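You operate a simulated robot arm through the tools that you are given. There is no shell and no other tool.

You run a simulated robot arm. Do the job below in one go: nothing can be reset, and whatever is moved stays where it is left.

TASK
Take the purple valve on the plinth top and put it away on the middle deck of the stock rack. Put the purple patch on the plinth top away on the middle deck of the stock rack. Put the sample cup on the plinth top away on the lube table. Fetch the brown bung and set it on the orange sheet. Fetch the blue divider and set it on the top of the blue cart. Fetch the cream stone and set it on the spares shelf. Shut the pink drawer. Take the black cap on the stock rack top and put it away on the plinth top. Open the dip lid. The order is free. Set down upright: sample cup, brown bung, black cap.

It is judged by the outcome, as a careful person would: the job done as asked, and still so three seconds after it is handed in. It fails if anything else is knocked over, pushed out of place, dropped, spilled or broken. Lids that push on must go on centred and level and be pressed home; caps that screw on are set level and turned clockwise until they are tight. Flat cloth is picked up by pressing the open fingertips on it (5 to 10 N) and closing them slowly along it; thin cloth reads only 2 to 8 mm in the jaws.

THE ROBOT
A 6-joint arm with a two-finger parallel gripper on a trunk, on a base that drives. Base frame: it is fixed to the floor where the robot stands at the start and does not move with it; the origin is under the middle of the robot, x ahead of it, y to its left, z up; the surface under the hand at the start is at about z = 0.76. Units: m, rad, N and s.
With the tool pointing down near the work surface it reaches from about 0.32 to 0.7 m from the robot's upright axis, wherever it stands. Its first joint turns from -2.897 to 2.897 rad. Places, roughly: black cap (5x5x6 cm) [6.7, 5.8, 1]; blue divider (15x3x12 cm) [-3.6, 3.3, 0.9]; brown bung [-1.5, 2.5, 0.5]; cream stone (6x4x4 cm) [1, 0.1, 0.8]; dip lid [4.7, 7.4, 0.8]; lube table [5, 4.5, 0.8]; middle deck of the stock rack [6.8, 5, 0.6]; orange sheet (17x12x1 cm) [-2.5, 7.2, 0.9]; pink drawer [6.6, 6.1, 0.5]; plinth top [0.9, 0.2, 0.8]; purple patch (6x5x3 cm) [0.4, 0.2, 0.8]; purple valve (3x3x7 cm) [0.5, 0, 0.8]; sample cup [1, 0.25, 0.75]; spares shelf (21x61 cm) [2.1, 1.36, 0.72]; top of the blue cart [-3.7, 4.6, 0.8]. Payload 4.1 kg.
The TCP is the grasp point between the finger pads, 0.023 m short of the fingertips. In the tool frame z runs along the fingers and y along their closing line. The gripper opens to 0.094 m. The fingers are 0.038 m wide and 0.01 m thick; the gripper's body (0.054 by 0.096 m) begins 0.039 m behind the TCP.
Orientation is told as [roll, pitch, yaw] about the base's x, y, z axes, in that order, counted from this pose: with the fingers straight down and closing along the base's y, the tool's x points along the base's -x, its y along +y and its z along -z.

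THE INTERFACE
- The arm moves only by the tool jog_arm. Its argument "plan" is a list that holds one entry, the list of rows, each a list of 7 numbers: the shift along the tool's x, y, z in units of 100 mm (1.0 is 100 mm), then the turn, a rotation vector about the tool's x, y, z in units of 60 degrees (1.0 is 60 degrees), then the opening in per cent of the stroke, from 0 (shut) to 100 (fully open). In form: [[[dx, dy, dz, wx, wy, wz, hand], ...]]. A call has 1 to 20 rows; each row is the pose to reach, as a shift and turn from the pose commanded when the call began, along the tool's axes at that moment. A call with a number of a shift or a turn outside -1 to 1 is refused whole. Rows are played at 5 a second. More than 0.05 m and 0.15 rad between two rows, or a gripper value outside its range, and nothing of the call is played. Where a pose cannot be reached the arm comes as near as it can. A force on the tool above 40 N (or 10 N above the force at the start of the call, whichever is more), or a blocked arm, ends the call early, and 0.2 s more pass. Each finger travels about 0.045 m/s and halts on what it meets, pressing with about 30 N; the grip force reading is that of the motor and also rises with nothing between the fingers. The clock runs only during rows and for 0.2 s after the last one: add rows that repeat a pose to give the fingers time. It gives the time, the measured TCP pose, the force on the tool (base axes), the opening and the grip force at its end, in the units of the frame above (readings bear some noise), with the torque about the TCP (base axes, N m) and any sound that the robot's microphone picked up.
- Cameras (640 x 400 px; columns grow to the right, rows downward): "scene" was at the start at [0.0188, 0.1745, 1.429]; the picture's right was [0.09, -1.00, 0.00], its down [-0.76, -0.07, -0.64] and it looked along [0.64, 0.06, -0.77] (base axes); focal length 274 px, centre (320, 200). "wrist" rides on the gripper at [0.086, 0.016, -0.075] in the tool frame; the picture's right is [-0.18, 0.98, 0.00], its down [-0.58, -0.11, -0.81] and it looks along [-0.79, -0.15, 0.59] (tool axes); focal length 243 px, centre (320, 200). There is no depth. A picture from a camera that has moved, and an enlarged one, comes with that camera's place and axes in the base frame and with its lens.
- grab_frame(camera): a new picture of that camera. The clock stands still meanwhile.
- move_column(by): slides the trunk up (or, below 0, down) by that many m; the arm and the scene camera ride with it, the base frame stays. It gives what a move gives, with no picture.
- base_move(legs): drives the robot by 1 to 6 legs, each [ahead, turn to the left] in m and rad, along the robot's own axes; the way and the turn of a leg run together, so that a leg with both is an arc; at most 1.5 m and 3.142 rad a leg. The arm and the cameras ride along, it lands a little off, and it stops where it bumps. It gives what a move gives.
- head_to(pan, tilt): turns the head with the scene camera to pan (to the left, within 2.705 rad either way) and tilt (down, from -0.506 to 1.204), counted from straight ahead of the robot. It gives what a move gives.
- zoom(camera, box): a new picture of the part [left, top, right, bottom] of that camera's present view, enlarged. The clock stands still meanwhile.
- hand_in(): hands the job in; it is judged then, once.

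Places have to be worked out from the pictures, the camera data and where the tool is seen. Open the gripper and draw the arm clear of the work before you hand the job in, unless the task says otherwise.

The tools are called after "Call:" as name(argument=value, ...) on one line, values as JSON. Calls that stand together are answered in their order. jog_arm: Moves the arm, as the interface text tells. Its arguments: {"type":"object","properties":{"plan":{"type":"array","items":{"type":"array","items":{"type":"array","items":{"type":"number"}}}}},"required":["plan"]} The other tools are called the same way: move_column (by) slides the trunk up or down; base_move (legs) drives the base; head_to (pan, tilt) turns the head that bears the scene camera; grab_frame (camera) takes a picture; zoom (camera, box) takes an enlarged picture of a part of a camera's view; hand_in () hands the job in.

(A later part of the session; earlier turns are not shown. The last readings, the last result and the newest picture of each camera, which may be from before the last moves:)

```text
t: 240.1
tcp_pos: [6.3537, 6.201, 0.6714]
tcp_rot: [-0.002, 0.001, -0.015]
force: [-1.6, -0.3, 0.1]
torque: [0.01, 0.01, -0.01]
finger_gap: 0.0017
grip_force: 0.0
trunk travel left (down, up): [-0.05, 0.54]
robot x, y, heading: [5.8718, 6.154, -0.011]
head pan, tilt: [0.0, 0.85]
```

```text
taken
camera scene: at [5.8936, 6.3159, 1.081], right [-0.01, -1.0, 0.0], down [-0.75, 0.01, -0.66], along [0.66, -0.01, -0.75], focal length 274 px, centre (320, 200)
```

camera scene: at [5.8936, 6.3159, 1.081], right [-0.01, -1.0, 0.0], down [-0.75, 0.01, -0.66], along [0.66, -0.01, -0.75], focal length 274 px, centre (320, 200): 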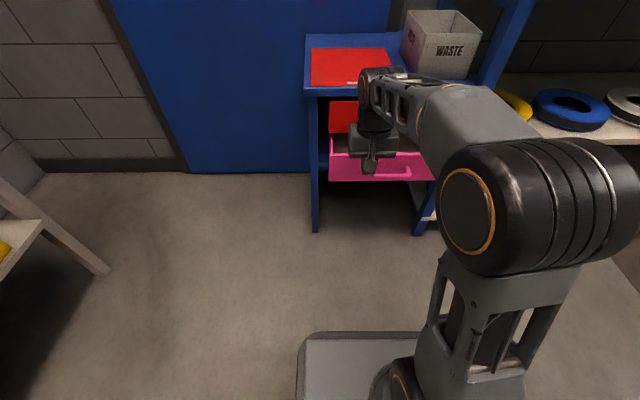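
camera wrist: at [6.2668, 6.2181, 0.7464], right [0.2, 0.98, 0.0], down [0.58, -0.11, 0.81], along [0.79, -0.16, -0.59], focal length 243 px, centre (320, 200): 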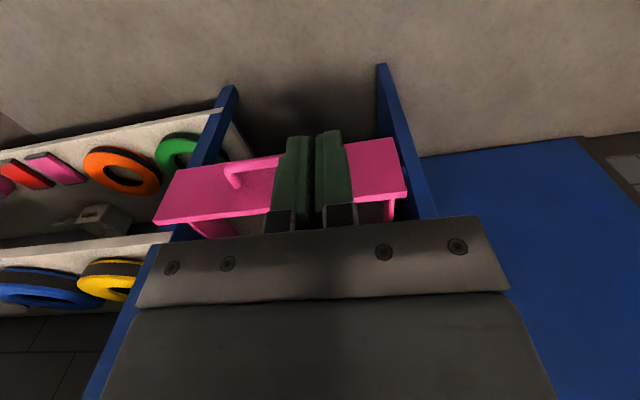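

The view confirms the drawer front at x ≈ 6.515, z 0.465–0.56. Tilting the closed fingers 45° forward and then lowering to z ≈ 0.51.

Call:
jog_arm(plan=[[[0, 0, 0, 0, -0.12, 0, 2], [0, 0, 0, 0, -0.24, 0, 2], [0, 0, 0, 0, -0.36, 0, 2], [0, 0, 0, 0, -0.48, 0, 2], [0, 0, 0, 0, -0.6, 0, 2], [0, 0, 0, 0, -0.7, 0, 2], [0, 0, 0, 0, -0.75, 0, 2]]])

Call:
jog_arm(plan=[[[0.28, 0, 0.28, 0, 0, 0, 2], [0.56, 0, 0.56, 0, 0, 0, 2], [0.85, 0, 0.85, 0, 0, 0, 2], [1.0, 0, 1.0, 0, 0, 0, 2]]])

Call:
grab_frame(camera="wrist")

Call:
grab_frame(camera="scene")

```text
t: 241.7
tcp_pos: [6.3538, 6.2018, 0.6722]
tcp_rot: [-0.005, -0.788, -0.01]
force: [-0.5, -0.6, 0.3]
torque: [0.01, 0.0, -0.01]
finger_gap: 0.002
grip_force: 0.1
trunk travel left (down, up): [-0.05, 0.54]
robot x, y, heading: [5.8718, 6.1483, -0.014]
head pan, tilt: [0.0, 0.85]
```

```text
t: 242.7
tcp_pos: [6.352, 6.2001, 0.5274]
tcp_rot: [-0.007, -0.785, -0.012]
force: [-0.1, -0.1, -0.5]
torque: [-0.02, 0.01, 0.03]
finger_gap: 0.0017
grip_force: 0.3
trunk travel left (down, up): [-0.05, 0.54]
robot x, y, heading: [5.8695, 6.1474, -0.005]
head pan, tilt: [0.0, 0.85]
```

```text
taken
camera wrist: at [6.2382, 6.2183, 0.5203], right [0.15, 0.98, 0.13], down [-0.16, -0.1, 0.98], along [0.98, -0.16, 0.14], focal length 243 px, centre (320, 200)
```

wrist: 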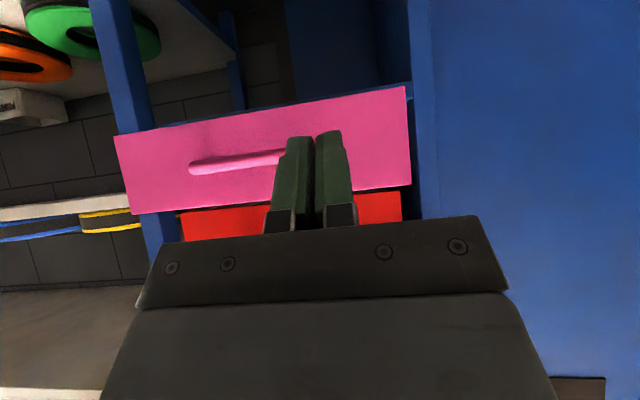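

```text
taken
camera scene: at [5.8935, 6.3158, 1.0811], right [-0.01, -1.0, 0.0], down [-0.75, 0.01, -0.66], along [0.66, -0.01, -0.75], focal length 274 px, centre (320, 200)
```

scene: 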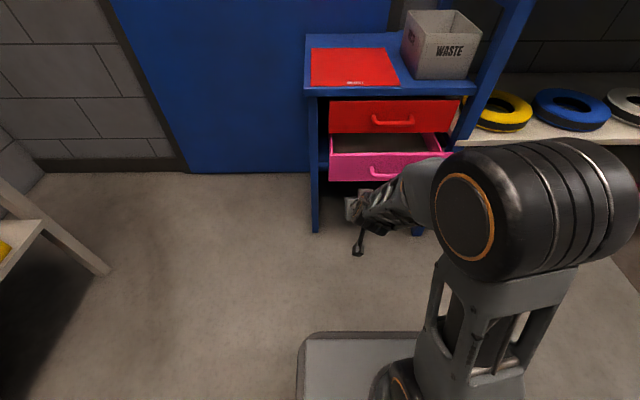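

Aligned left of the handle. Moving forward 12 cm to just before contact.

Call:
jog_arm(plan=[[[-0.21, 0.05, 0.21, 0, 0, 0, 2], [-0.42, 0.1, 0.42, 0, 0, 0, 2], [-0.63, 0.15, 0.63, 0, 0, 0, 2], [-0.8, 0.15, 0.8, 0, 0, 0, 2]]])

Call:
grab_frame(camera="scene")

```text
t: 243.7
tcp_pos: [6.4678, 6.212, 0.529]
tcp_rot: [-0.006, -0.785, -0.01]
force: [0.3, 0.3, -1.0]
torque: [0.03, 0.01, -0.02]
finger_gap: 0.002
grip_force: 0.0
trunk travel left (down, up): [-0.05, 0.54]
robot x, y, heading: [5.8701, 6.1493, -0.008]
head pan, tilt: [0.0, 0.85]
```

```text
taken
camera scene: at [5.8935, 6.3159, 1.081], right [-0.01, -1.0, 0.0], down [-0.75, 0.01, -0.66], along [0.66, -0.01, -0.75], focal length 274 px, centre (320, 200)
```

scene: 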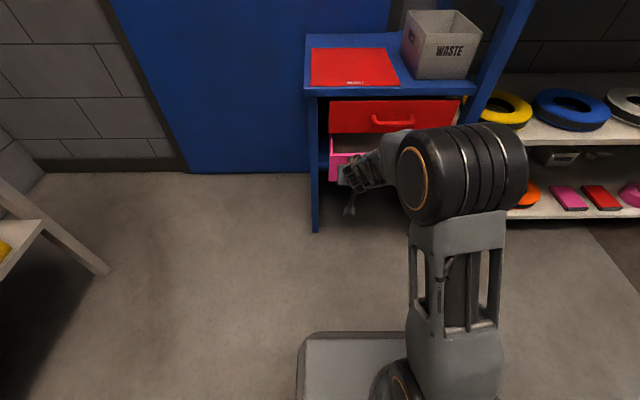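

Now pushing the drawer in, in 2 cm rows, watching the force.

Call:
jog_arm(plan=[[[-0.1, 0, 0.1, 0, 0, 0, 2], [-0.2, 0, 0.2, 0, 0, 0, 2], [-0.3, 0, 0.3, 0, 0, 0, 2], [-0.4, 0, 0.4, 0, 0, 0, 2], [-0.5, 0, 0.5, 0, 0, 0, 2], [-0.6, 0, 0.6, 0, 0, 0, 2]]])

Call:
grab_frame(camera="scene")

Call:
grab_frame(camera="wrist")

```text
t: 245.1
tcp_pos: [6.5525, 6.2124, 0.531]
tcp_rot: [-0.005, -0.785, -0.012]
force: [-1.1, 0.0, 0.4]
torque: [0.03, 0.0, 0.01]
finger_gap: 0.0017
grip_force: 0.1
trunk travel left (down, up): [-0.05, 0.54]
robot x, y, heading: [5.8732, 6.1527, -0.012]
head pan, tilt: [0.0, 0.85]
```

```text
taken
camera scene: at [5.8936, 6.3159, 1.081], right [-0.01, -1.0, 0.0], down [-0.75, 0.01, -0.66], along [0.66, -0.01, -0.75], focal length 274 px, centre (320, 200)
```

scene: 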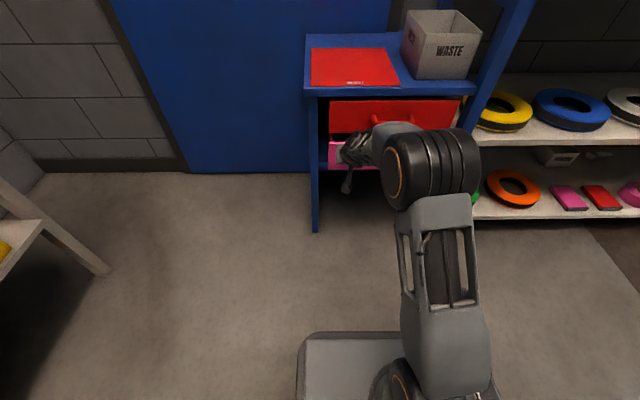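

```text
taken
camera wrist: at [6.4381, 6.23, 0.5226], right [0.15, 0.98, 0.13], down [-0.16, -0.1, 0.98], along [0.98, -0.16, 0.14], focal length 243 px, centre (320, 200)
```

wrist: 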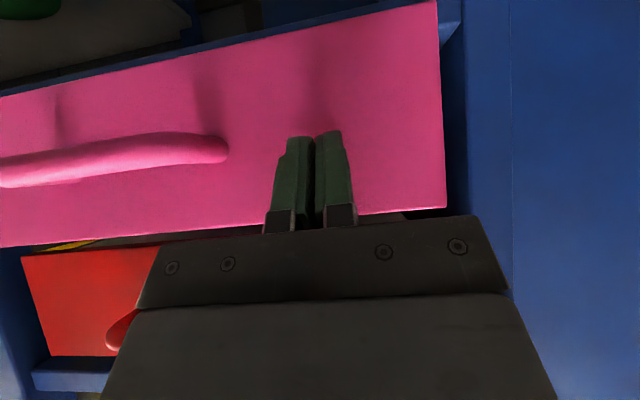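

The drawer glides in with little force and is nearly closed; pushing on until it stops.

Call:
jog_arm(plan=[[[-0.07, 0, 0.07, 0, 0, 0, 2], [-0.14, 0, 0.14, 0, 0, 0, 2], [-0.21, 0, 0.21, 0, 0, 0, 2], [-0.28, 0, 0.28, 0, 0, 0, 2], [-0.35, 0, 0.35, 0, 0, 0, 2]]])

Call:
grab_frame(camera="wrist")

Call:
grab_frame(camera="scene")

```text
t: 246.1
tcp_pos: [6.5854, 6.2115, 0.5306]
tcp_rot: [-0.009, -0.776, -0.01]
force: [-20.5, -1.1, 9.1]
torque: [0.03, -0.22, 0.06]
finger_gap: 0.001
grip_force: 0.0
trunk travel left (down, up): [-0.05, 0.54]
robot x, y, heading: [5.8693, 6.1471, -0.017]
head pan, tilt: [0.0, 0.85]
stopped in row 4: the force on the tool passed its limit at 56 N (the readings are from after the stop); the commanded pose is now the measured one
```

```text
taken
camera wrist: at [6.4703, 6.23, 0.5226], right [0.15, 0.98, 0.12], down [-0.15, -0.1, 0.98], along [0.98, -0.16, 0.13], focal length 243 px, centre (320, 200)
```

wrist: 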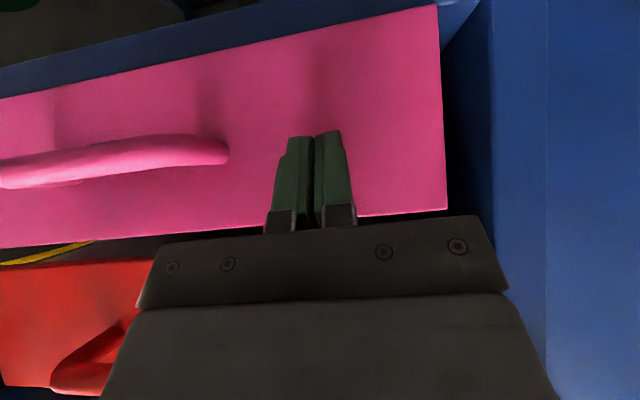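

```text
taken
camera scene: at [5.8911, 6.3158, 1.0813], right [-0.01, -1.0, 0.0], down [-0.75, 0.01, -0.66], along [0.66, -0.01, -0.75], focal length 274 px, centre (320, 200)
```

scene: 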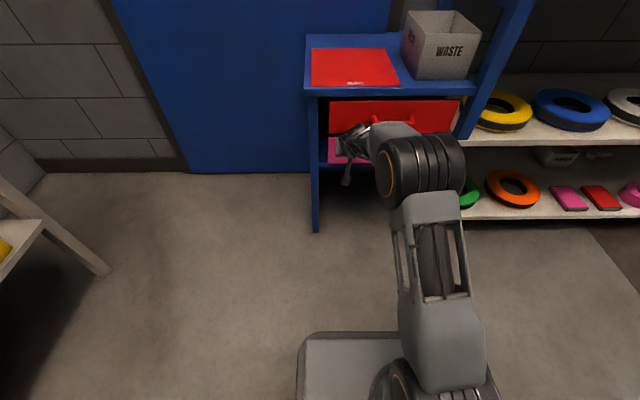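

Firm stop at tip x ≈ 6.615. I back off and check that the pink front is flush with the red drawer.

Call:
jog_arm(plan=[[[0.2, 0, -0.2, 0, 0, 0, 2], [0.45, 0, -0.45, 0, 0, 0, 2], [0.7, 0, -0.7, 0, 0, 0, 2], [1.0, 0, -1.0, 0, 0, 0, 2]]])

Call:
grab_frame(camera="wrist")

Call:
zoom(camera="scene", box=[290, 30, 490, 190])

```text
t: 247.1
tcp_pos: [6.4442, 6.2161, 0.5292]
tcp_rot: [-0.007, -0.773, -0.012]
force: [-0.5, 0.2, -0.3]
torque: [0.0, -0.01, 0.02]
finger_gap: 0.0017
grip_force: 0.1
trunk travel left (down, up): [-0.05, 0.54]
robot x, y, heading: [5.8723, 6.1502, -0.014]
head pan, tilt: [0.0, 0.85]
```

```text
taken
camera wrist: at [6.3294, 6.2328, 0.5217], right [0.15, 0.98, 0.12], down [-0.15, -0.1, 0.98], along [0.98, -0.16, 0.13], focal length 243 px, centre (320, 200)
```

wrist: 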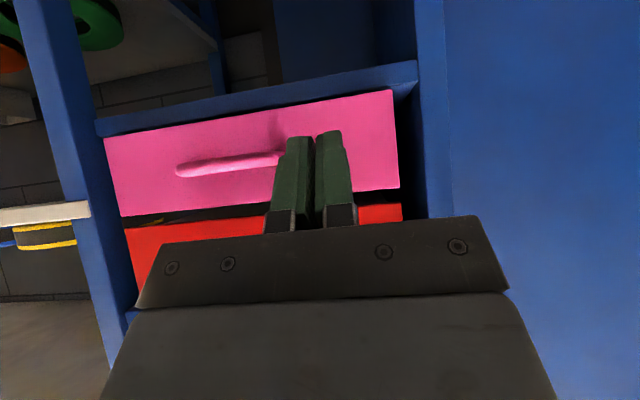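

```text
2.50 times, centred on (390, 110) of scene
camera zoom: at [5.8934, 6.3159, 1.081], right [-0.01, -1.0, 0.0], down [-0.75, 0.01, -0.66], along [0.66, -0.01, -0.75], focal length 685 px, centre (145, 425)
```

zoom: 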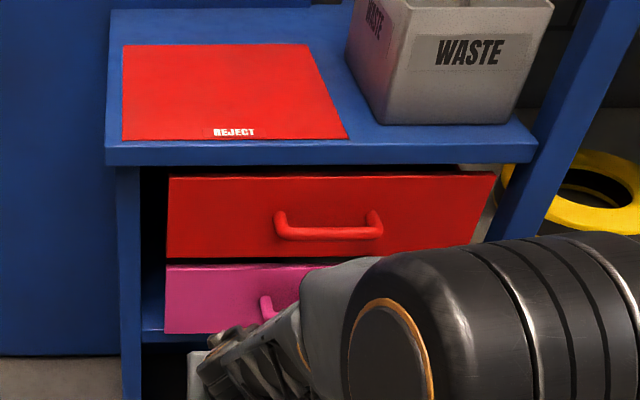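

Both drawer fronts are flush – the pink drawer is shut. I retreat, straighten the tool and raise the trunk again.

Call:
jog_arm(plan=[[[0.25, 0, -0.25, 0, 0, 0, 2], [0.5, 0, -0.5, 0, 0, 0, 2], [0.75, 0, -0.75, 0, 0, 0, 2], [0.75, 0, -0.75, 0, 0.13, 0, 20], [0.75, 0, -0.75, 0, 0.26, 0, 40], [0.75, 0, -0.75, 0, 0.39, 0, 60], [0.75, 0, -0.75, 0, 0.52, 0, 80], [0.75, 0, -0.75, 0, 0.65, 0, 90], [0.75, 0, -0.75, 0, 0.74, 0, 90]]])

Call:
move_column(by=0.45)

Call:
base_move(legs=[[-0.3, 0], [0, -0.65], [0.62, 0], [0, 0.65]])

Call:
head_to(pan=-0.15, tilt=0.7)

Call:
grab_frame(camera="scene")

Call:
grab_frame(camera="wrist")

```text
t: 249.1
tcp_pos: [6.3405, 6.2169, 0.531]
tcp_rot: [-0.004, -0.001, -0.017]
force: [-0.1, -0.3, 0.1]
torque: [-0.01, 0.01, -0.01]
finger_gap: 0.0847
grip_force: 0.1
out of reach, approached as far as the arm can: row 5
trunk travel left (down, up): [-0.05, 0.54]
robot x, y, heading: [5.8673, 6.1438, -0.012]
head pan, tilt: [0.0, 0.85]
```

```text
refused: 0.45 is not a number from -0.4 to 0.4
```

```text
t: 257.7
tcp_pos: [6.5296, 5.8529, 0.5315]
tcp_rot: [-0.007, 0.0, 0.009]
force: [0.7, -0.1, 0.2]
torque: [0.02, -0.02, 0.01]
finger_gap: 0.0845
grip_force: 0.0
trunk travel left (down, up): [-0.05, 0.54]
robot x, y, heading: [6.0648, 5.7726, 0.011]
head pan, tilt: [0.0, 0.85]
```

```text
t: 258.4
tcp_pos: [6.5298, 5.8535, 0.5323]
tcp_rot: [-0.005, -0.001, 0.005]
force: [0.3, 0.5, -0.8]
torque: [0.01, -0.03, 0.0]
finger_gap: 0.0845
grip_force: 0.0
trunk travel left (down, up): [-0.05, 0.54]
robot x, y, heading: [6.0627, 5.7754, 0.007]
head pan, tilt: [-0.15, 0.7]
```

```text
taken
camera scene: at [6.0873, 5.9298, 1.0932], right [-0.14, -0.99, 0.0], down [-0.64, 0.09, -0.76], along [0.76, -0.11, -0.64], focal length 274 px, centre (320, 200)
```

scene: 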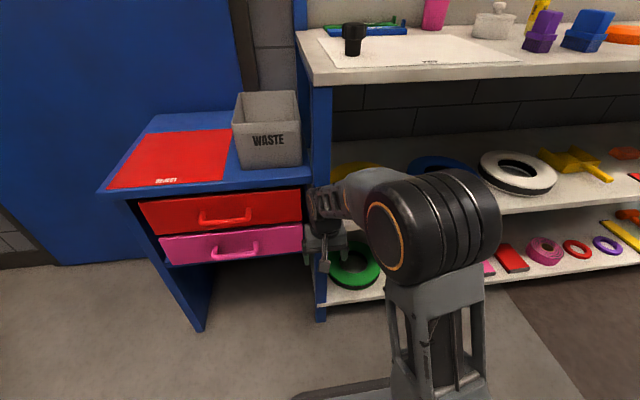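

```text
taken
camera wrist: at [6.4418, 5.8692, 0.6058], right [0.18, 0.98, -0.01], down [0.58, -0.1, 0.81], along [0.79, -0.15, -0.59], focal length 243 px, centre (320, 200)
```

wrist: 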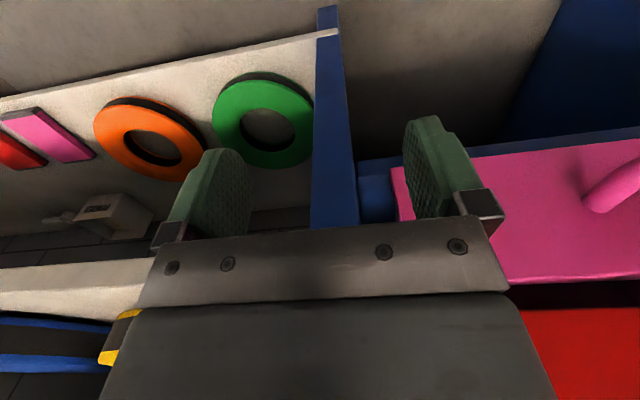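

The trunk move was refused (max 0.4) so the base drove with the hand low; nothing was touched (no force). I back away 0.3 m before raising.

Call:
base_move(legs=[[-0.3, 0]])

```text
t: 260.5
tcp_pos: [6.2293, 5.8501, 0.5307]
tcp_rot: [-0.008, 0.0, 0.006]
force: [-0.6, -1.2, -0.5]
torque: [-0.01, -0.01, 0.02]
finger_gap: 0.0843
grip_force: 0.1
trunk travel left (down, up): [-0.05, 0.54]
robot x, y, heading: [5.762, 5.7715, 0.012]
head pan, tilt: [-0.15, 0.7]
```

Clear. Raising the trunk 0.4 m, then the hand.

Call:
move_column(by=0.4)

Call:
jog_arm(plan=[[[0, -0.1, -0.3, 0, 0, 0, 90], [0, -0.3, -0.6, 0, 0, 0, 90], [0, -0.5, -0.9, 0, 0, 0, 90], [0, -0.7, -1.0, 0, 0, 0, 90]]])

Call:
jog_arm(plan=[[[0, 0, -0.3, 0, 0, 0, 90], [0, 0, -0.6, 0, 0, 0, 90], [0, 0, -0.9, 0, 0, 0, 90]]])

Call:
head_to(pan=-0.05, tilt=0.55)

Call:
grab_frame(camera="scene")

```text
t: 264.3
tcp_pos: [6.2296, 5.8516, 0.9304]
tcp_rot: [-0.006, -0.001, 0.005]
force: [-0.4, -0.6, 0.2]
torque: [0.0, -0.01, 0.0]
finger_gap: 0.0846
grip_force: 0.1
trunk travel left (down, up): [-0.45, 0.14]
robot x, y, heading: [5.7615, 5.7708, 0.011]
head pan, tilt: [-0.15, 0.7]
```

```text
t: 265.3
tcp_pos: [6.2313, 5.7818, 1.0316]
tcp_rot: [-0.005, 0.0, 0.006]
force: [0.3, -0.9, 0.4]
torque: [0.0, 0.03, 0.0]
finger_gap: 0.0847
grip_force: 0.0
trunk travel left (down, up): [-0.45, 0.14]
robot x, y, heading: [5.7582, 5.7735, 0.013]
head pan, tilt: [-0.15, 0.7]
```

```text
t: 266.1
tcp_pos: [6.2274, 5.7808, 1.121]
tcp_rot: [-0.005, 0.001, 0.005]
force: [-0.1, 0.0, -0.5]
torque: [0.03, -0.02, 0.01]
finger_gap: 0.0846
grip_force: 0.1
trunk travel left (down, up): [-0.45, 0.14]
robot x, y, heading: [5.7602, 5.7714, 0.013]
head pan, tilt: [-0.15, 0.7]
```

```text
t: 266.8
tcp_pos: [6.228, 5.7816, 1.1222]
tcp_rot: [-0.006, 0.0, 0.006]
force: [-0.6, -0.1, 0.3]
torque: [-0.02, -0.01, -0.01]
finger_gap: 0.0845
grip_force: 0.1
trunk travel left (down, up): [-0.45, 0.14]
robot x, y, heading: [5.7627, 5.7738, 0.012]
head pan, tilt: [-0.051, 0.55]
```

```text
taken
camera scene: at [5.793, 5.9349, 1.5064], right [-0.04, -1.0, 0.0], down [-0.52, 0.02, -0.85], along [0.85, -0.04, -0.52], focal length 274 px, centre (320, 200)
```

scene: 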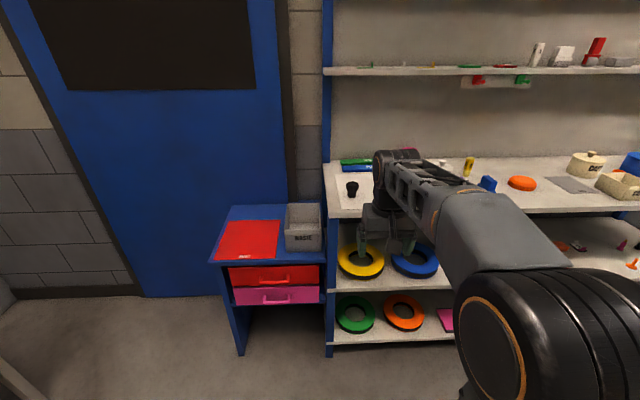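

Triangulating several views, the rack top is at z ≈ 0.957 and the cap's base is at (6.71, 5.768). I drive forward 0.33 m with the hand above the top level and look.

Call:
base_move(legs=[[0.33, 0]])

Call:
grab_frame(camera="wrist")

Call:
head_to(pan=0.0, tilt=0.75)

Call:
grab_frame(camera="scene")

Call:
zoom(camera="scene", box=[290, 70, 450, 190])

```text
t: 269.0
tcp_pos: [6.5576, 5.7825, 1.1215]
tcp_rot: [-0.006, -0.001, 0.003]
force: [-0.5, -0.3, -0.1]
torque: [-0.02, 0.02, 0.0]
finger_gap: 0.085
grip_force: 0.1
trunk travel left (down, up): [-0.45, 0.14]
robot x, y, heading: [6.0932, 5.7775, 0.003]
head pan, tilt: [-0.051, 0.55]
```

```text
taken
camera wrist: at [6.4695, 5.7976, 1.1963], right [0.18, 0.98, -0.01], down [0.58, -0.1, 0.81], along [0.79, -0.15, -0.59], focal length 243 px, centre (320, 200)
```

wrist: 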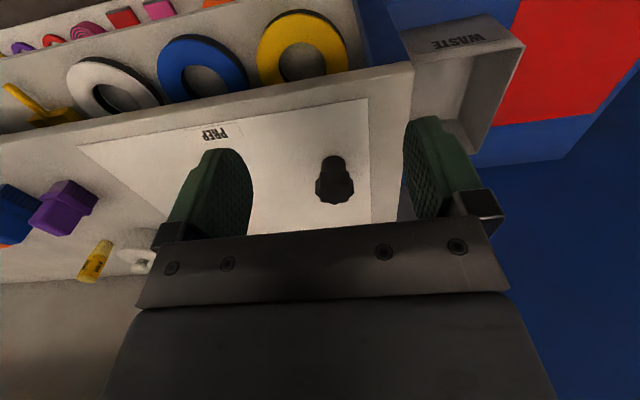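

```text
t: 269.7
tcp_pos: [6.5569, 5.782, 1.1217]
tcp_rot: [-0.006, -0.001, 0.004]
force: [-0.2, 0.1, 0.8]
torque: [0.03, 0.01, -0.01]
finger_gap: 0.0845
grip_force: 0.0
trunk travel left (down, up): [-0.45, 0.14]
robot x, y, heading: [6.0886, 5.7747, 0.002]
head pan, tilt: [0.0, 0.75]
```

```text
taken
camera scene: at [6.1154, 5.9421, 1.4891], right [0.01, -1.0, 0.0], down [-0.68, 0.0, -0.73], along [0.73, 0.0, -0.68], focal length 274 px, centre (320, 200)
```

scene: 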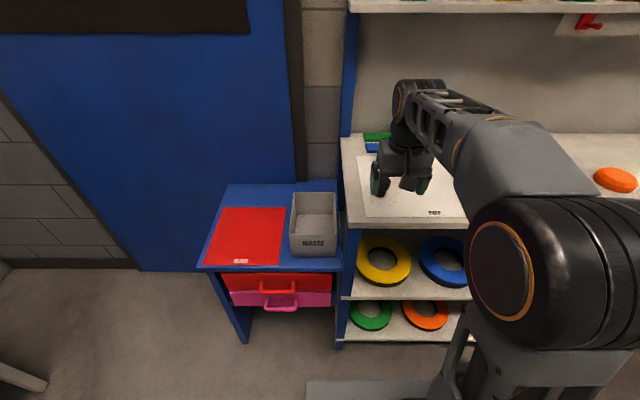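

```text
3.33 times, centred on (370, 130) of scene
camera zoom: at [6.1154, 5.9421, 1.4891], right [0.01, -1.0, 0.0], down [-0.68, 0.0, -0.73], along [0.73, 0.0, -0.68], focal length 914 px, centre (153, 433)
```

zoom: 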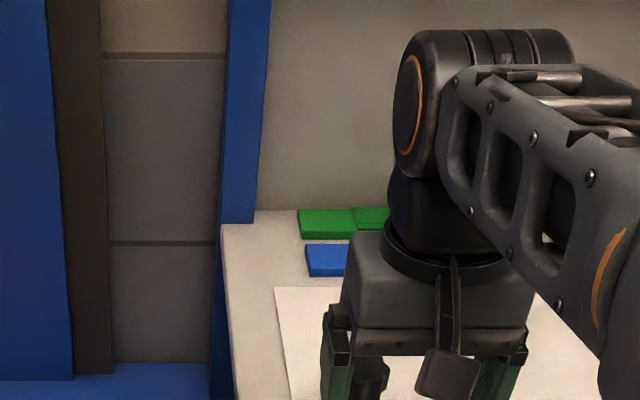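

Cap confirmed at ≈(6.70, 5.772), top ≈ 1.0–1.02. I move forward at a lower height (to keep the wrist below the upper shelf), then straddle it.

Call:
jog_arm(plan=[[[0, -0.03, 0.3, 0, 0, 0, 90], [-0.2, -0.05, 0.55, 0, 0, 0, 90], [-0.5, -0.08, 0.6, 0, 0, 0, 90], [-0.8, -0.1, 0.6, 0, 0, 0, 90], [-1.0, -0.1, 0.6, 0, 0, 0, 90]]])

Call:
grab_frame(camera="wrist")

Call:
grab_frame(camera="scene")

```text
t: 270.9
tcp_pos: [6.6584, 5.7723, 1.0606]
tcp_rot: [-0.006, 0.001, 0.004]
force: [0.7, -0.1, 0.9]
torque: [0.02, 0.04, -0.01]
finger_gap: 0.0846
grip_force: 0.1
trunk travel left (down, up): [-0.45, 0.14]
robot x, y, heading: [6.0885, 5.7739, 0.006]
head pan, tilt: [0.0, 0.75]
```

```text
taken
camera wrist: at [6.5707, 5.7881, 1.1362], right [0.18, 0.98, -0.01], down [0.58, -0.1, 0.81], along [0.79, -0.15, -0.59], focal length 243 px, centre (320, 200)
```

wrist: 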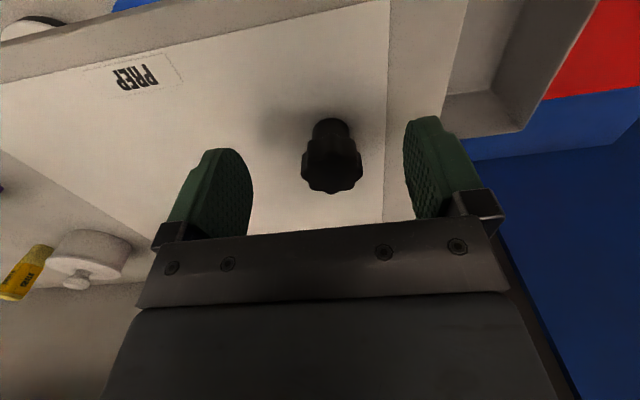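

```text
taken
camera scene: at [6.1156, 5.9421, 1.489], right [0.01, -1.0, 0.0], down [-0.68, 0.0, -0.73], along [0.73, 0.01, -0.68], focal length 274 px, centre (320, 200)
```

scene: 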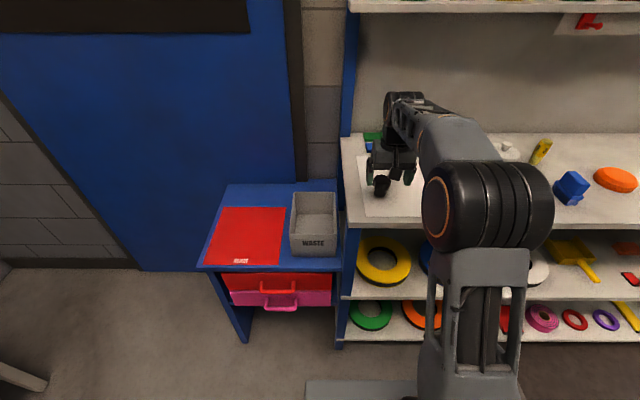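

Cap centre ≈ (6.705, 5.772), top ≈ 1.007. Moving 4.7 cm forward and lowering to TCP z ≈ 0.99.

Call:
jog_arm(plan=[[[-0.24, 0, 0, 0, 0, 0, 90], [-0.47, 0, 0.0, 0, 0, 0, 90], [-0.47, 0, 0.3, 0, 0, 0, 90], [-0.47, 0, 0.55, 0, 0, 0, 90], [-0.47, 0, 0.7, 0, 0, 0, 90], [-0.47, 0, 0.7, 0, 0, 0, 90]]])

Call:
grab_frame(camera="wrist")

```text
t: 272.3
tcp_pos: [6.7063, 5.771, 0.9909]
tcp_rot: [-0.004, -0.001, 0.006]
force: [0.5, -0.4, -0.4]
torque: [-0.02, 0.03, 0.02]
finger_gap: 0.0845
grip_force: 0.1
trunk travel left (down, up): [-0.45, 0.14]
robot x, y, heading: [6.0886, 5.7757, 0.006]
head pan, tilt: [0.0, 0.75]
```

```text
taken
camera wrist: at [6.6174, 5.7868, 1.0659], right [0.18, 0.98, -0.01], down [0.58, -0.1, 0.81], along [0.79, -0.15, -0.59], focal length 243 px, centre (320, 200)
```

wrist: 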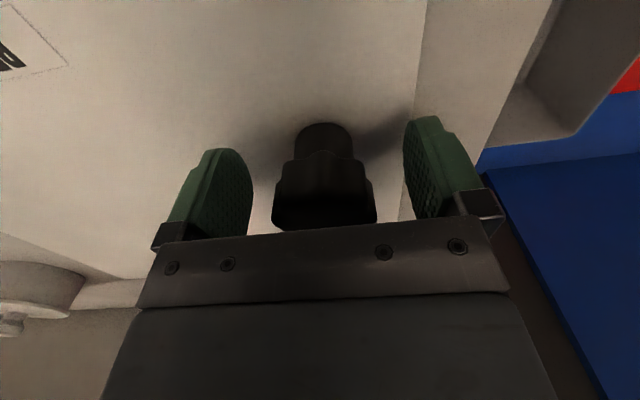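

The cap sits between the pads; closing on it.

Call:
jog_arm(plan=[[[0, 0, 0, 0, 0, 0, 75], [0, 0, 0, 0, 0, 0, 60], [0, 0, 0, 0, 0, 0, 48], [0, 0, 0, 0, 0, 0, 42], [0, 0, 0, 0, 0, 0, 40], [0, 0, 0, 0, 0, 0, 40]]])

Call:
grab_frame(camera="wrist")

```text
t: 273.7
tcp_pos: [6.7056, 5.7719, 0.9908]
tcp_rot: [-0.006, 0.001, 0.003]
force: [-0.4, -0.1, 0.0]
torque: [0.04, -0.02, 0.01]
finger_gap: 0.0466
grip_force: 29.8
trunk travel left (down, up): [-0.45, 0.14]
robot x, y, heading: [6.0922, 5.7769, 0.011]
head pan, tilt: [0.0, 0.75]
```

```text
taken
camera wrist: at [6.6174, 5.787, 1.0661], right [0.18, 0.98, -0.01], down [0.58, -0.1, 0.81], along [0.79, -0.15, -0.59], focal length 243 px, centre (320, 200)
```

wrist: 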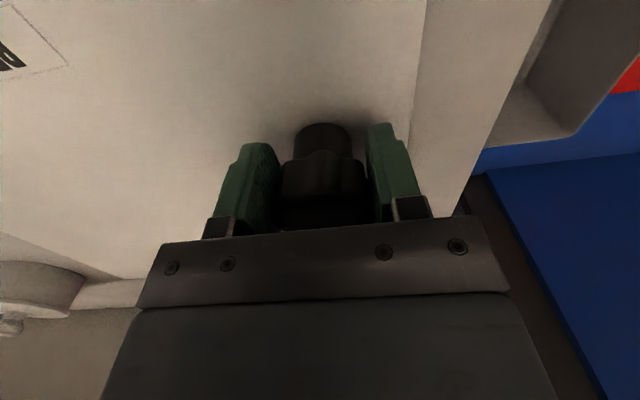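

Gripped at 46.6 mm. Lifting 6 cm, then retracting backwards out from under the upper shelf.

Call:
jog_arm(plan=[[[0, 0, -0.15, 0, 0, 0, 40], [0, 0, -0.35, 0, 0, 0, 40], [0, 0, -0.6, 0, 0, 0, 40], [0.3, 0, -0.7, 0, 0, 0, 40], [0.65, 0, -0.8, 0, 0, 0, 40], [1.0, 0, -0.9, 0, 0, 0, 40]]])

Call:
base_move(legs=[[-0.4, 0]])

Call:
grab_frame(camera="wrist")

Call:
head_to(pan=-0.5, tilt=0.6)

Call:
grab_frame(camera="scene")

```text
t: 275.1
tcp_pos: [6.6016, 5.7721, 1.0811]
tcp_rot: [-0.005, 0.0, 0.002]
force: [0.4, 0.4, -0.3]
torque: [0.03, 0.02, -0.03]
finger_gap: 0.0462
grip_force: 30.2
trunk travel left (down, up): [-0.45, 0.14]
robot x, y, heading: [6.0899, 5.7743, 0.01]
head pan, tilt: [0.0, 0.75]
```

```text
t: 277.6
tcp_pos: [6.2023, 5.7689, 1.0789]
tcp_rot: [-0.006, -0.001, 0.007]
force: [0.0, 0.2, -0.5]
torque: [-0.03, 0.01, -0.02]
finger_gap: 0.0465
grip_force: 29.5
trunk travel left (down, up): [-0.45, 0.14]
robot x, y, heading: [5.6954, 5.7691, 0.015]
head pan, tilt: [0.0, 0.75]
```

```text
taken
camera wrist: at [6.1147, 5.7855, 1.1548], right [0.18, 0.98, -0.01], down [0.58, -0.1, 0.81], along [0.79, -0.15, -0.59], focal length 243 px, centre (320, 200)
```

wrist: 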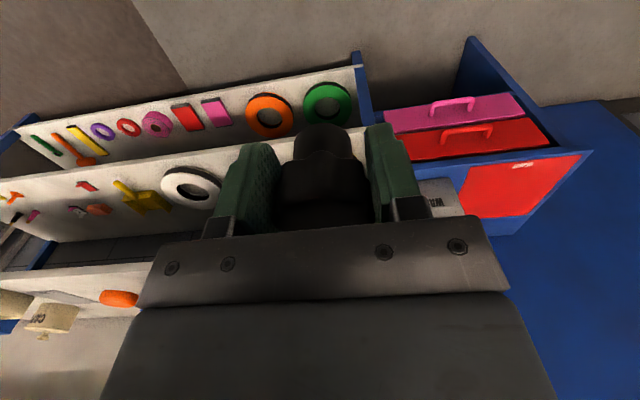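

```text
t: 278.5
tcp_pos: [6.2023, 5.771, 1.0798]
tcp_rot: [-0.006, -0.002, 0.006]
force: [-0.2, -0.1, -0.2]
torque: [-0.02, 0.0, 0.0]
finger_gap: 0.0462
grip_force: 30.4
trunk travel left (down, up): [-0.45, 0.14]
robot x, y, heading: [5.6882, 5.77, 0.013]
head pan, tilt: [-0.499, 0.6]
```

```text
taken
camera scene: at [5.7104, 5.8961, 1.5019], right [-0.47, -0.88, 0.0], down [-0.5, 0.26, -0.82], along [0.73, -0.39, -0.57], focal length 274 px, centre (320, 200)
```

scene: 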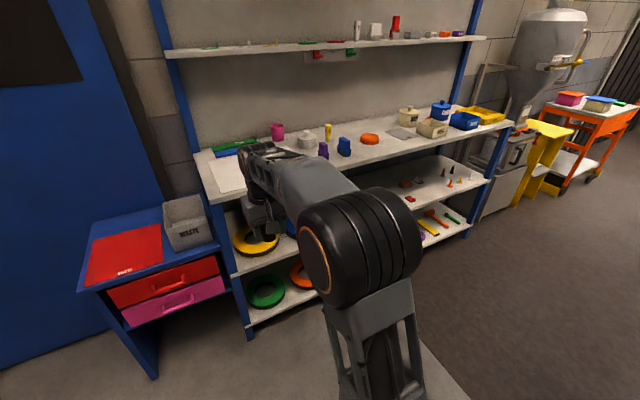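

Cap held. I zoom on the middle deck to plan where the valve and patch can go later.

Call:
zoom(camera="scene", box=[340, 140, 520, 260])

Call:
head_to(pan=-1.0, tilt=0.5)

Call:
grab_frame(camera="scene")

```text
3.33 times, centred on (430, 200) of scene
camera zoom: at [5.7104, 5.8961, 1.5019], right [-0.47, -0.88, 0.0], down [-0.5, 0.26, -0.82], along [0.73, -0.39, -0.57], focal length 914 px, centre (-47, 200)
```

zoom: 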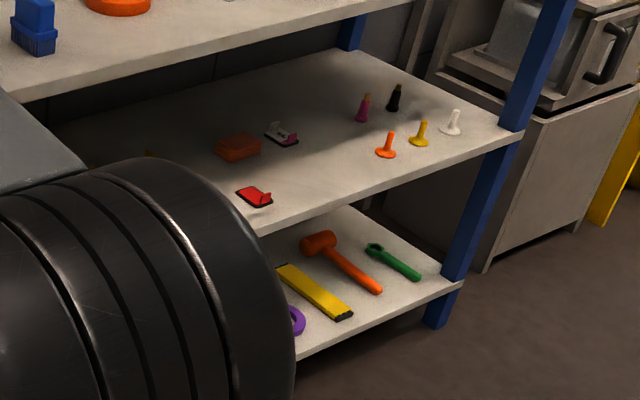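

```text
t: 279.5
tcp_pos: [6.202, 5.769, 1.0798]
tcp_rot: [-0.006, -0.001, 0.007]
force: [-1.0, 0.1, -1.2]
torque: [-0.01, 0.01, -0.02]
finger_gap: 0.0461
grip_force: 29.3
trunk travel left (down, up): [-0.45, 0.14]
robot x, y, heading: [5.6932, 5.7702, 0.015]
head pan, tilt: [-1.0, 0.499]
```

```text
taken
camera scene: at [5.6824, 5.8615, 1.511], right [-0.83, -0.55, 0.0], down [-0.26, 0.4, -0.88], along [0.48, -0.73, -0.48], focal length 274 px, centre (320, 200)
```

scene: 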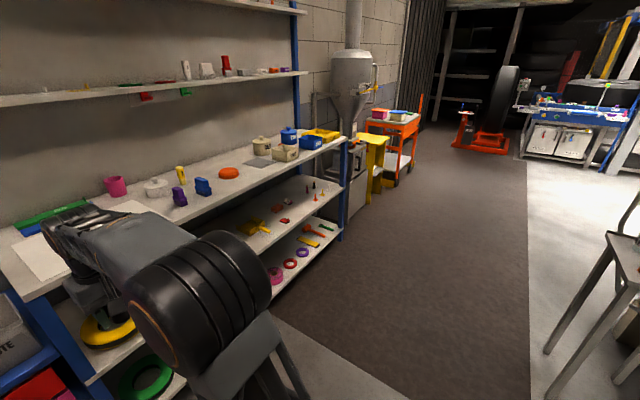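

The middle deck has free room between the red patch and the orange valve. Now I carry the black cap back: down the aisle, staying on y ≈ 3.17.

Call:
base_move(legs=[[0, -1.586], [1.3, 0], [1.3, 0], [0, -1.571]])

Call:
head_to(pan=0.0, tilt=0.4)

Call:
grab_frame(camera="scene")

```text
t: 299.7
tcp_pos: [5.2632, 3.2017, 1.0792]
tcp_rot: [-0.005, 0.001, -3.138]
force: [0.2, 0.9, -0.2]
torque: [-0.01, 0.01, 0.01]
finger_gap: 0.0457
grip_force: 29.9
trunk travel left (down, up): [-0.45, 0.14]
robot x, y, heading: [5.7719, 3.2003, -3.129]
head pan, tilt: [-1.0, 0.499]
```

```text
t: 301.0
tcp_pos: [5.265, 3.2013, 1.08]
tcp_rot: [-0.006, 0.001, -3.139]
force: [-0.2, 0.6, -1.2]
torque: [0.01, -0.02, -0.02]
finger_gap: 0.0455
grip_force: 29.9
trunk travel left (down, up): [-0.45, 0.14]
robot x, y, heading: [5.7763, 3.2012, -3.136]
head pan, tilt: [0.0, 0.4]
```

```text
taken
camera scene: at [5.7456, 3.0331, 1.5201], right [-0.01, 1.0, 0.0], down [0.39, 0.0, -0.92], along [-0.92, -0.01, -0.39], focal length 274 px, centre (320, 200)
```

scene: 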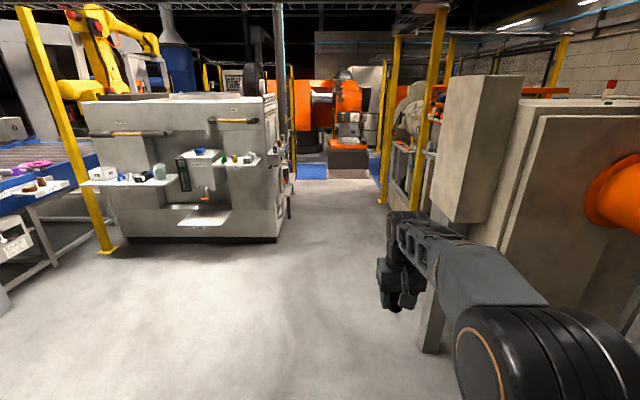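

Clear corridor ahead. Driving the length of the aisle.

Call:
base_move(legs=[[1.5, 0], [1.5, 0], [1.5, 0], [0.3, 0]])

```text
t: 324.2
tcp_pos: [0.4688, 2.8756, 1.08]
tcp_rot: [-0.006, 0.0, -3.042]
force: [0.3, -0.3, -0.4]
torque: [-0.02, 0.01, 0.0]
finger_gap: 0.0451
grip_force: 29.7
trunk travel left (down, up): [-0.45, 0.14]
robot x, y, heading: [0.9765, 2.922, -3.036]
head pan, tilt: [0.0, 0.4]
```

Drifted a little but fine: (0.977, 2.922). Turning to −y and driving to the plinth's left side.

Call:
base_move(legs=[[0, 1.465], [1.5, 0], [0.6, 0]])

Call:
head_to(pan=0.0, tilt=0.85)

Call:
grab_frame(camera="scene")

Call:
grab_frame(camera="wrist")

```text
t: 338.2
tcp_pos: [0.9535, 0.2932, 1.0807]
tcp_rot: [-0.006, 0.001, -1.579]
force: [0.1, 1.1, 0.2]
torque: [-0.01, 0.03, 0.0]
finger_gap: 0.045
grip_force: 30.3
trunk travel left (down, up): [-0.45, 0.14]
robot x, y, heading: [0.9616, 0.8071, -1.571]
head pan, tilt: [0.0, 0.4]
```

```text
t: 339.1
tcp_pos: [0.9532, 0.2927, 1.0799]
tcp_rot: [-0.004, 0.0, -1.579]
force: [0.1, -0.1, 0.3]
torque: [-0.01, 0.01, -0.02]
finger_gap: 0.0453
grip_force: 30.0
trunk travel left (down, up): [-0.45, 0.14]
robot x, y, heading: [0.9604, 0.8016, -1.583]
head pan, tilt: [0.0, 0.85]
```

```text
taken
camera scene: at [1.1318, 0.7855, 1.4811], right [-1.0, 0.01, 0.0], down [0.0, 0.75, -0.66], along [0.0, -0.66, -0.75], focal length 274 px, centre (320, 200)
```

scene: 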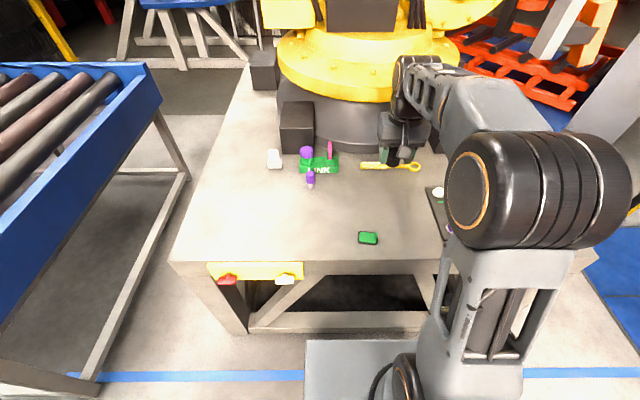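

```text
taken
camera wrist: at [0.97, 0.3793, 1.1548], right [0.98, -0.19, -0.01], down [-0.11, -0.58, 0.81], along [-0.16, -0.79, -0.59], focal length 243 px, centre (320, 200)
```

wrist: 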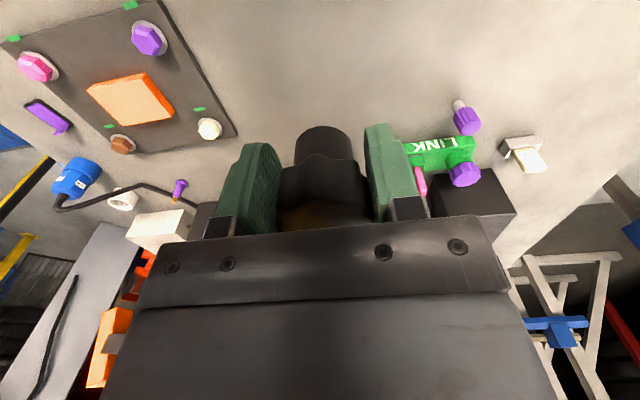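

A free spot is at about (0.953, 0.19), between the green patch (0.987, 0.316) and the wrench. I drive 0.1 m nearer and lower the cap.

Call:
base_move(legs=[[0.1, 0]])

Call:
jog_arm(plan=[[[0, 0, 0.3, 0, 0, 0, 40], [0, 0, 0.65, 0, 0, 0, 40], [0, 0, 1.0, 0, 0, 0, 40]]])

Call:
jog_arm(plan=[[[0, 0, 0.3, 0, 0, 0, 40], [0, 0, 0.65, 0, 0, 0, 40], [0, 0, 1.0, 0, 0, 0, 40]]])

Call:
grab_frame(camera="wrist")

Call:
grab_frame(camera="scene")

```text
t: 340.3
tcp_pos: [0.9552, 0.1913, 1.0782]
tcp_rot: [-0.006, 0.0, -1.577]
force: [-0.3, -0.1, -1.1]
torque: [-0.01, 0.02, 0.0]
finger_gap: 0.0448
grip_force: 29.3
trunk travel left (down, up): [-0.45, 0.14]
robot x, y, heading: [0.9627, 0.7011, -1.567]
head pan, tilt: [0.0, 0.85]
```

```text
t: 341.1
tcp_pos: [0.9515, 0.1919, 0.9781]
tcp_rot: [-0.006, -0.001, -1.576]
force: [0.4, -0.8, 0.0]
torque: [0.01, -0.01, -0.01]
finger_gap: 0.0451
grip_force: 29.4
trunk travel left (down, up): [-0.45, 0.14]
robot x, y, heading: [0.9658, 0.705, -1.57]
head pan, tilt: [0.0, 0.85]
```

```text
t: 341.9
tcp_pos: [0.9553, 0.1911, 0.8797]
tcp_rot: [-0.005, 0.0, -1.576]
force: [-0.1, 0.6, -0.1]
torque: [0.0, -0.01, 0.01]
finger_gap: 0.0453
grip_force: 30.0
trunk travel left (down, up): [-0.45, 0.14]
robot x, y, heading: [0.9658, 0.7048, -1.571]
head pan, tilt: [0.0, 0.85]
```

```text
taken
camera wrist: at [0.9707, 0.2767, 0.9543], right [0.98, -0.19, -0.01], down [-0.11, -0.58, 0.81], along [-0.16, -0.79, -0.59], focal length 243 px, centre (320, 200)
```

wrist: 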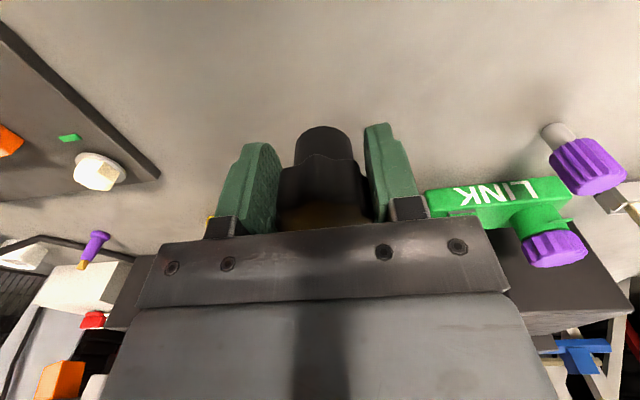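

```text
taken
camera scene: at [1.1316, 0.6843, 1.4811], right [-1.0, 0.0, 0.0], down [0.0, 0.75, -0.66], along [0.0, -0.66, -0.75], focal length 274 px, centre (320, 200)
```

scene: 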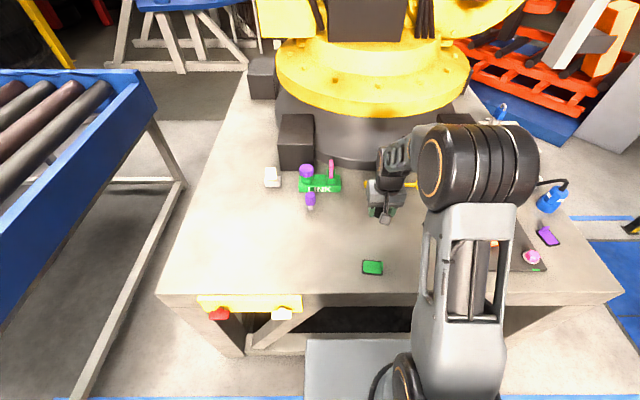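

Lowering the last 8 cm, the final part in small steps until contact.

Call:
jog_arm(plan=[[[0, 0, 0.3, 0, 0, 0, 40], [0, 0, 0.55, 0, 0, 0, 40], [0, 0, 0.7, 0, 0, 0, 40], [0, 0, 0.76, 0, 0, 0, 40]]])

Call:
jog_arm(plan=[[[0, 0, 0.03, 0, 0, 0, 40], [0, 0, 0.06, 0, 0, 0, 40]]])

```text
t: 342.9
tcp_pos: [0.9536, 0.1925, 0.8024]
tcp_rot: [-0.005, 0.0, -1.576]
force: [0.1, 0.6, -0.6]
torque: [-0.02, -0.01, -0.01]
finger_gap: 0.0453
grip_force: 30.0
trunk travel left (down, up): [-0.45, 0.14]
robot x, y, heading: [0.9623, 0.7011, -1.573]
head pan, tilt: [0.0, 0.85]
```

```text
t: 343.5
tcp_pos: [0.9526, 0.1925, 0.7996]
tcp_rot: [-0.006, -0.002, -1.576]
force: [1.7, 1.1, 13.7]
torque: [-0.09, -0.05, 0.0]
finger_gap: 0.0452
grip_force: 30.5
trunk travel left (down, up): [-0.45, 0.14]
robot x, y, heading: [0.9611, 0.6969, -1.57]
head pan, tilt: [0.0, 0.85]
```

Contact (14 N) at z ≈ 0.80. Easing up slightly and opening.

Call:
jog_arm(plan=[[[0, 0, -0.03, 0, 0, 0, 42], [0, 0, -0.03, 0, 0, 0, 55], [0, 0, -0.03, 0, 0, 0, 70], [0, 0, -0.03, 0, 0, 0, 85], [0, 0, -0.03, 0, 0, 0, 90], [0, 0, -0.2, 0, 0, 0, 90], [0, 0, -0.5, 0, 0, 0, 90], [0, 0, -0.9, 0, 0, 0, 90]]])

Call:
grab_frame(camera="wrist")

Call:
zoom(camera="scene", box=[280, 140, 480, 280])

```text
t: 345.3
tcp_pos: [0.9522, 0.1921, 0.888]
tcp_rot: [-0.006, 0.002, -1.575]
force: [-0.2, 0.2, -0.1]
torque: [0.0, 0.01, 0.0]
finger_gap: 0.0846
grip_force: 0.0
trunk travel left (down, up): [-0.45, 0.14]
robot x, y, heading: [0.9638, 0.7036, -1.573]
head pan, tilt: [0.0, 0.85]
```

```text
taken
camera wrist: at [0.9697, 0.2787, 0.9634], right [0.98, -0.19, -0.01], down [-0.11, -0.58, 0.81], along [-0.16, -0.79, -0.59], focal length 243 px, centre (320, 200)
```

wrist: 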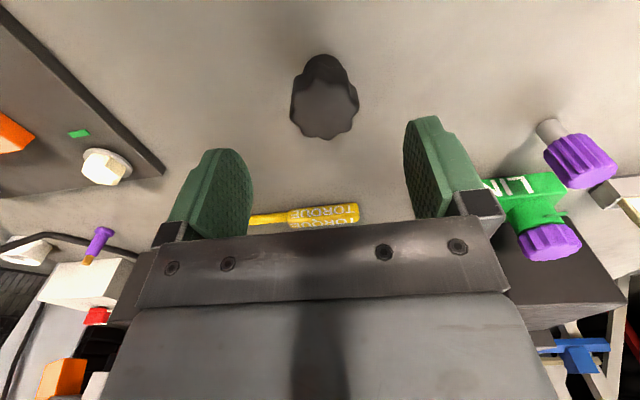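

```text
2.86 times, centred on (380, 210) of scene
camera zoom: at [1.1315, 0.6845, 1.481], right [-1.0, 0.0, 0.0], down [0.0, 0.75, -0.66], along [0.0, -0.66, -0.75], focal length 783 px, centre (149, 171)
```

zoom: 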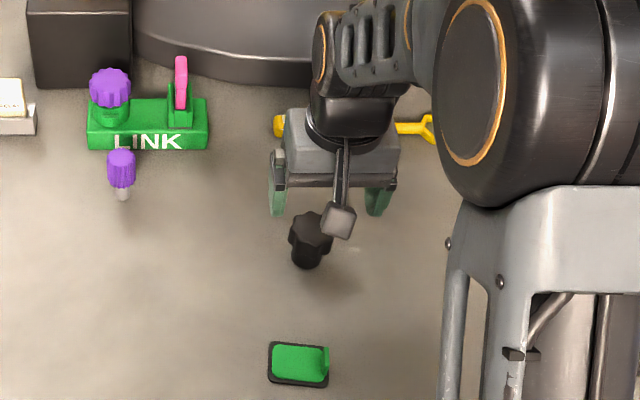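

The black cap stands upright on the plinth. Next the purple valve: I raise/tuck the arm and drive back round to the start side of the plinth.

Call:
jog_arm(plan=[[[0, 0, -0.4, 0, 0, 0, 90], [0.2, 0, -0.8, 0, 0, 0, 90], [0.5, 0, -1.0, 0, 0, 0, 90], [0.8, 0, -1.0, 0, 0, 0, 90]]])

Call:
base_move(legs=[[-0.17, 0], [0, -1.57], [0.9, 0]])

```text
t: 346.3
tcp_pos: [0.9541, 0.2738, 0.9891]
tcp_rot: [-0.007, -0.001, -1.577]
force: [-0.2, 0.5, 0.2]
torque: [0.01, -0.04, -0.01]
finger_gap: 0.0845
grip_force: 0.0
trunk travel left (down, up): [-0.45, 0.14]
robot x, y, heading: [0.9624, 0.6994, -1.576]
head pan, tilt: [0.0, 0.85]
```

```text
t: 356.0
tcp_pos: [-0.3773, 0.91, 0.9878]
tcp_rot: [-0.005, 0.002, 3.111]
force: [0.0, -0.2, -0.6]
torque: [0.02, 0.02, 0.0]
finger_gap: 0.0847
grip_force: 0.0
trunk travel left (down, up): [-0.45, 0.14]
robot x, y, heading: [0.0532, 0.89, 3.113]
head pan, tilt: [0.0, 0.85]
```

At (0.05, 0.89). Continuing round to the start position.

Call:
base_move(legs=[[0, 1.174], [0.97, 0], [0, 1.996]])

Call:
head_to(pan=0.1, tilt=0.7)

Call:
grab_frame(camera="scene")

```text
t: 368.6
tcp_pos: [0.0815, 0.0135, 0.988]
tcp_rot: [-0.004, 0.0, -0.022]
force: [0.4, 0.8, 0.2]
torque: [0.01, 0.0, -0.04]
finger_gap: 0.0846
grip_force: 0.1
trunk travel left (down, up): [-0.45, 0.14]
robot x, y, heading: [-0.3463, 0.03, -0.018]
head pan, tilt: [0.0, 0.85]
```

```text
t: 369.3
tcp_pos: [0.0822, 0.0123, 0.989]
tcp_rot: [-0.005, 0.0, -0.02]
force: [0.1, -0.5, -0.1]
torque: [-0.01, -0.01, 0.01]
finger_gap: 0.0846
grip_force: 0.0
trunk travel left (down, up): [-0.45, 0.14]
robot x, y, heading: [-0.3507, 0.0294, -0.015]
head pan, tilt: [0.099, 0.7]
```

```text
taken
camera scene: at [-0.3164, 0.2041, 1.4932], right [0.08, -1.0, 0.0], down [-0.64, -0.05, -0.76], along [0.76, 0.06, -0.64], focal length 274 px, centre (320, 200)
```

scene: 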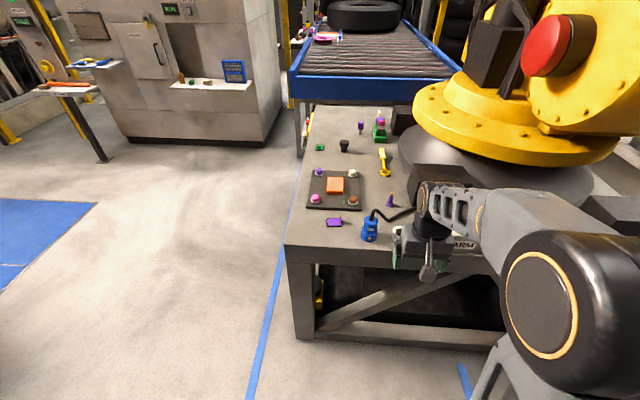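

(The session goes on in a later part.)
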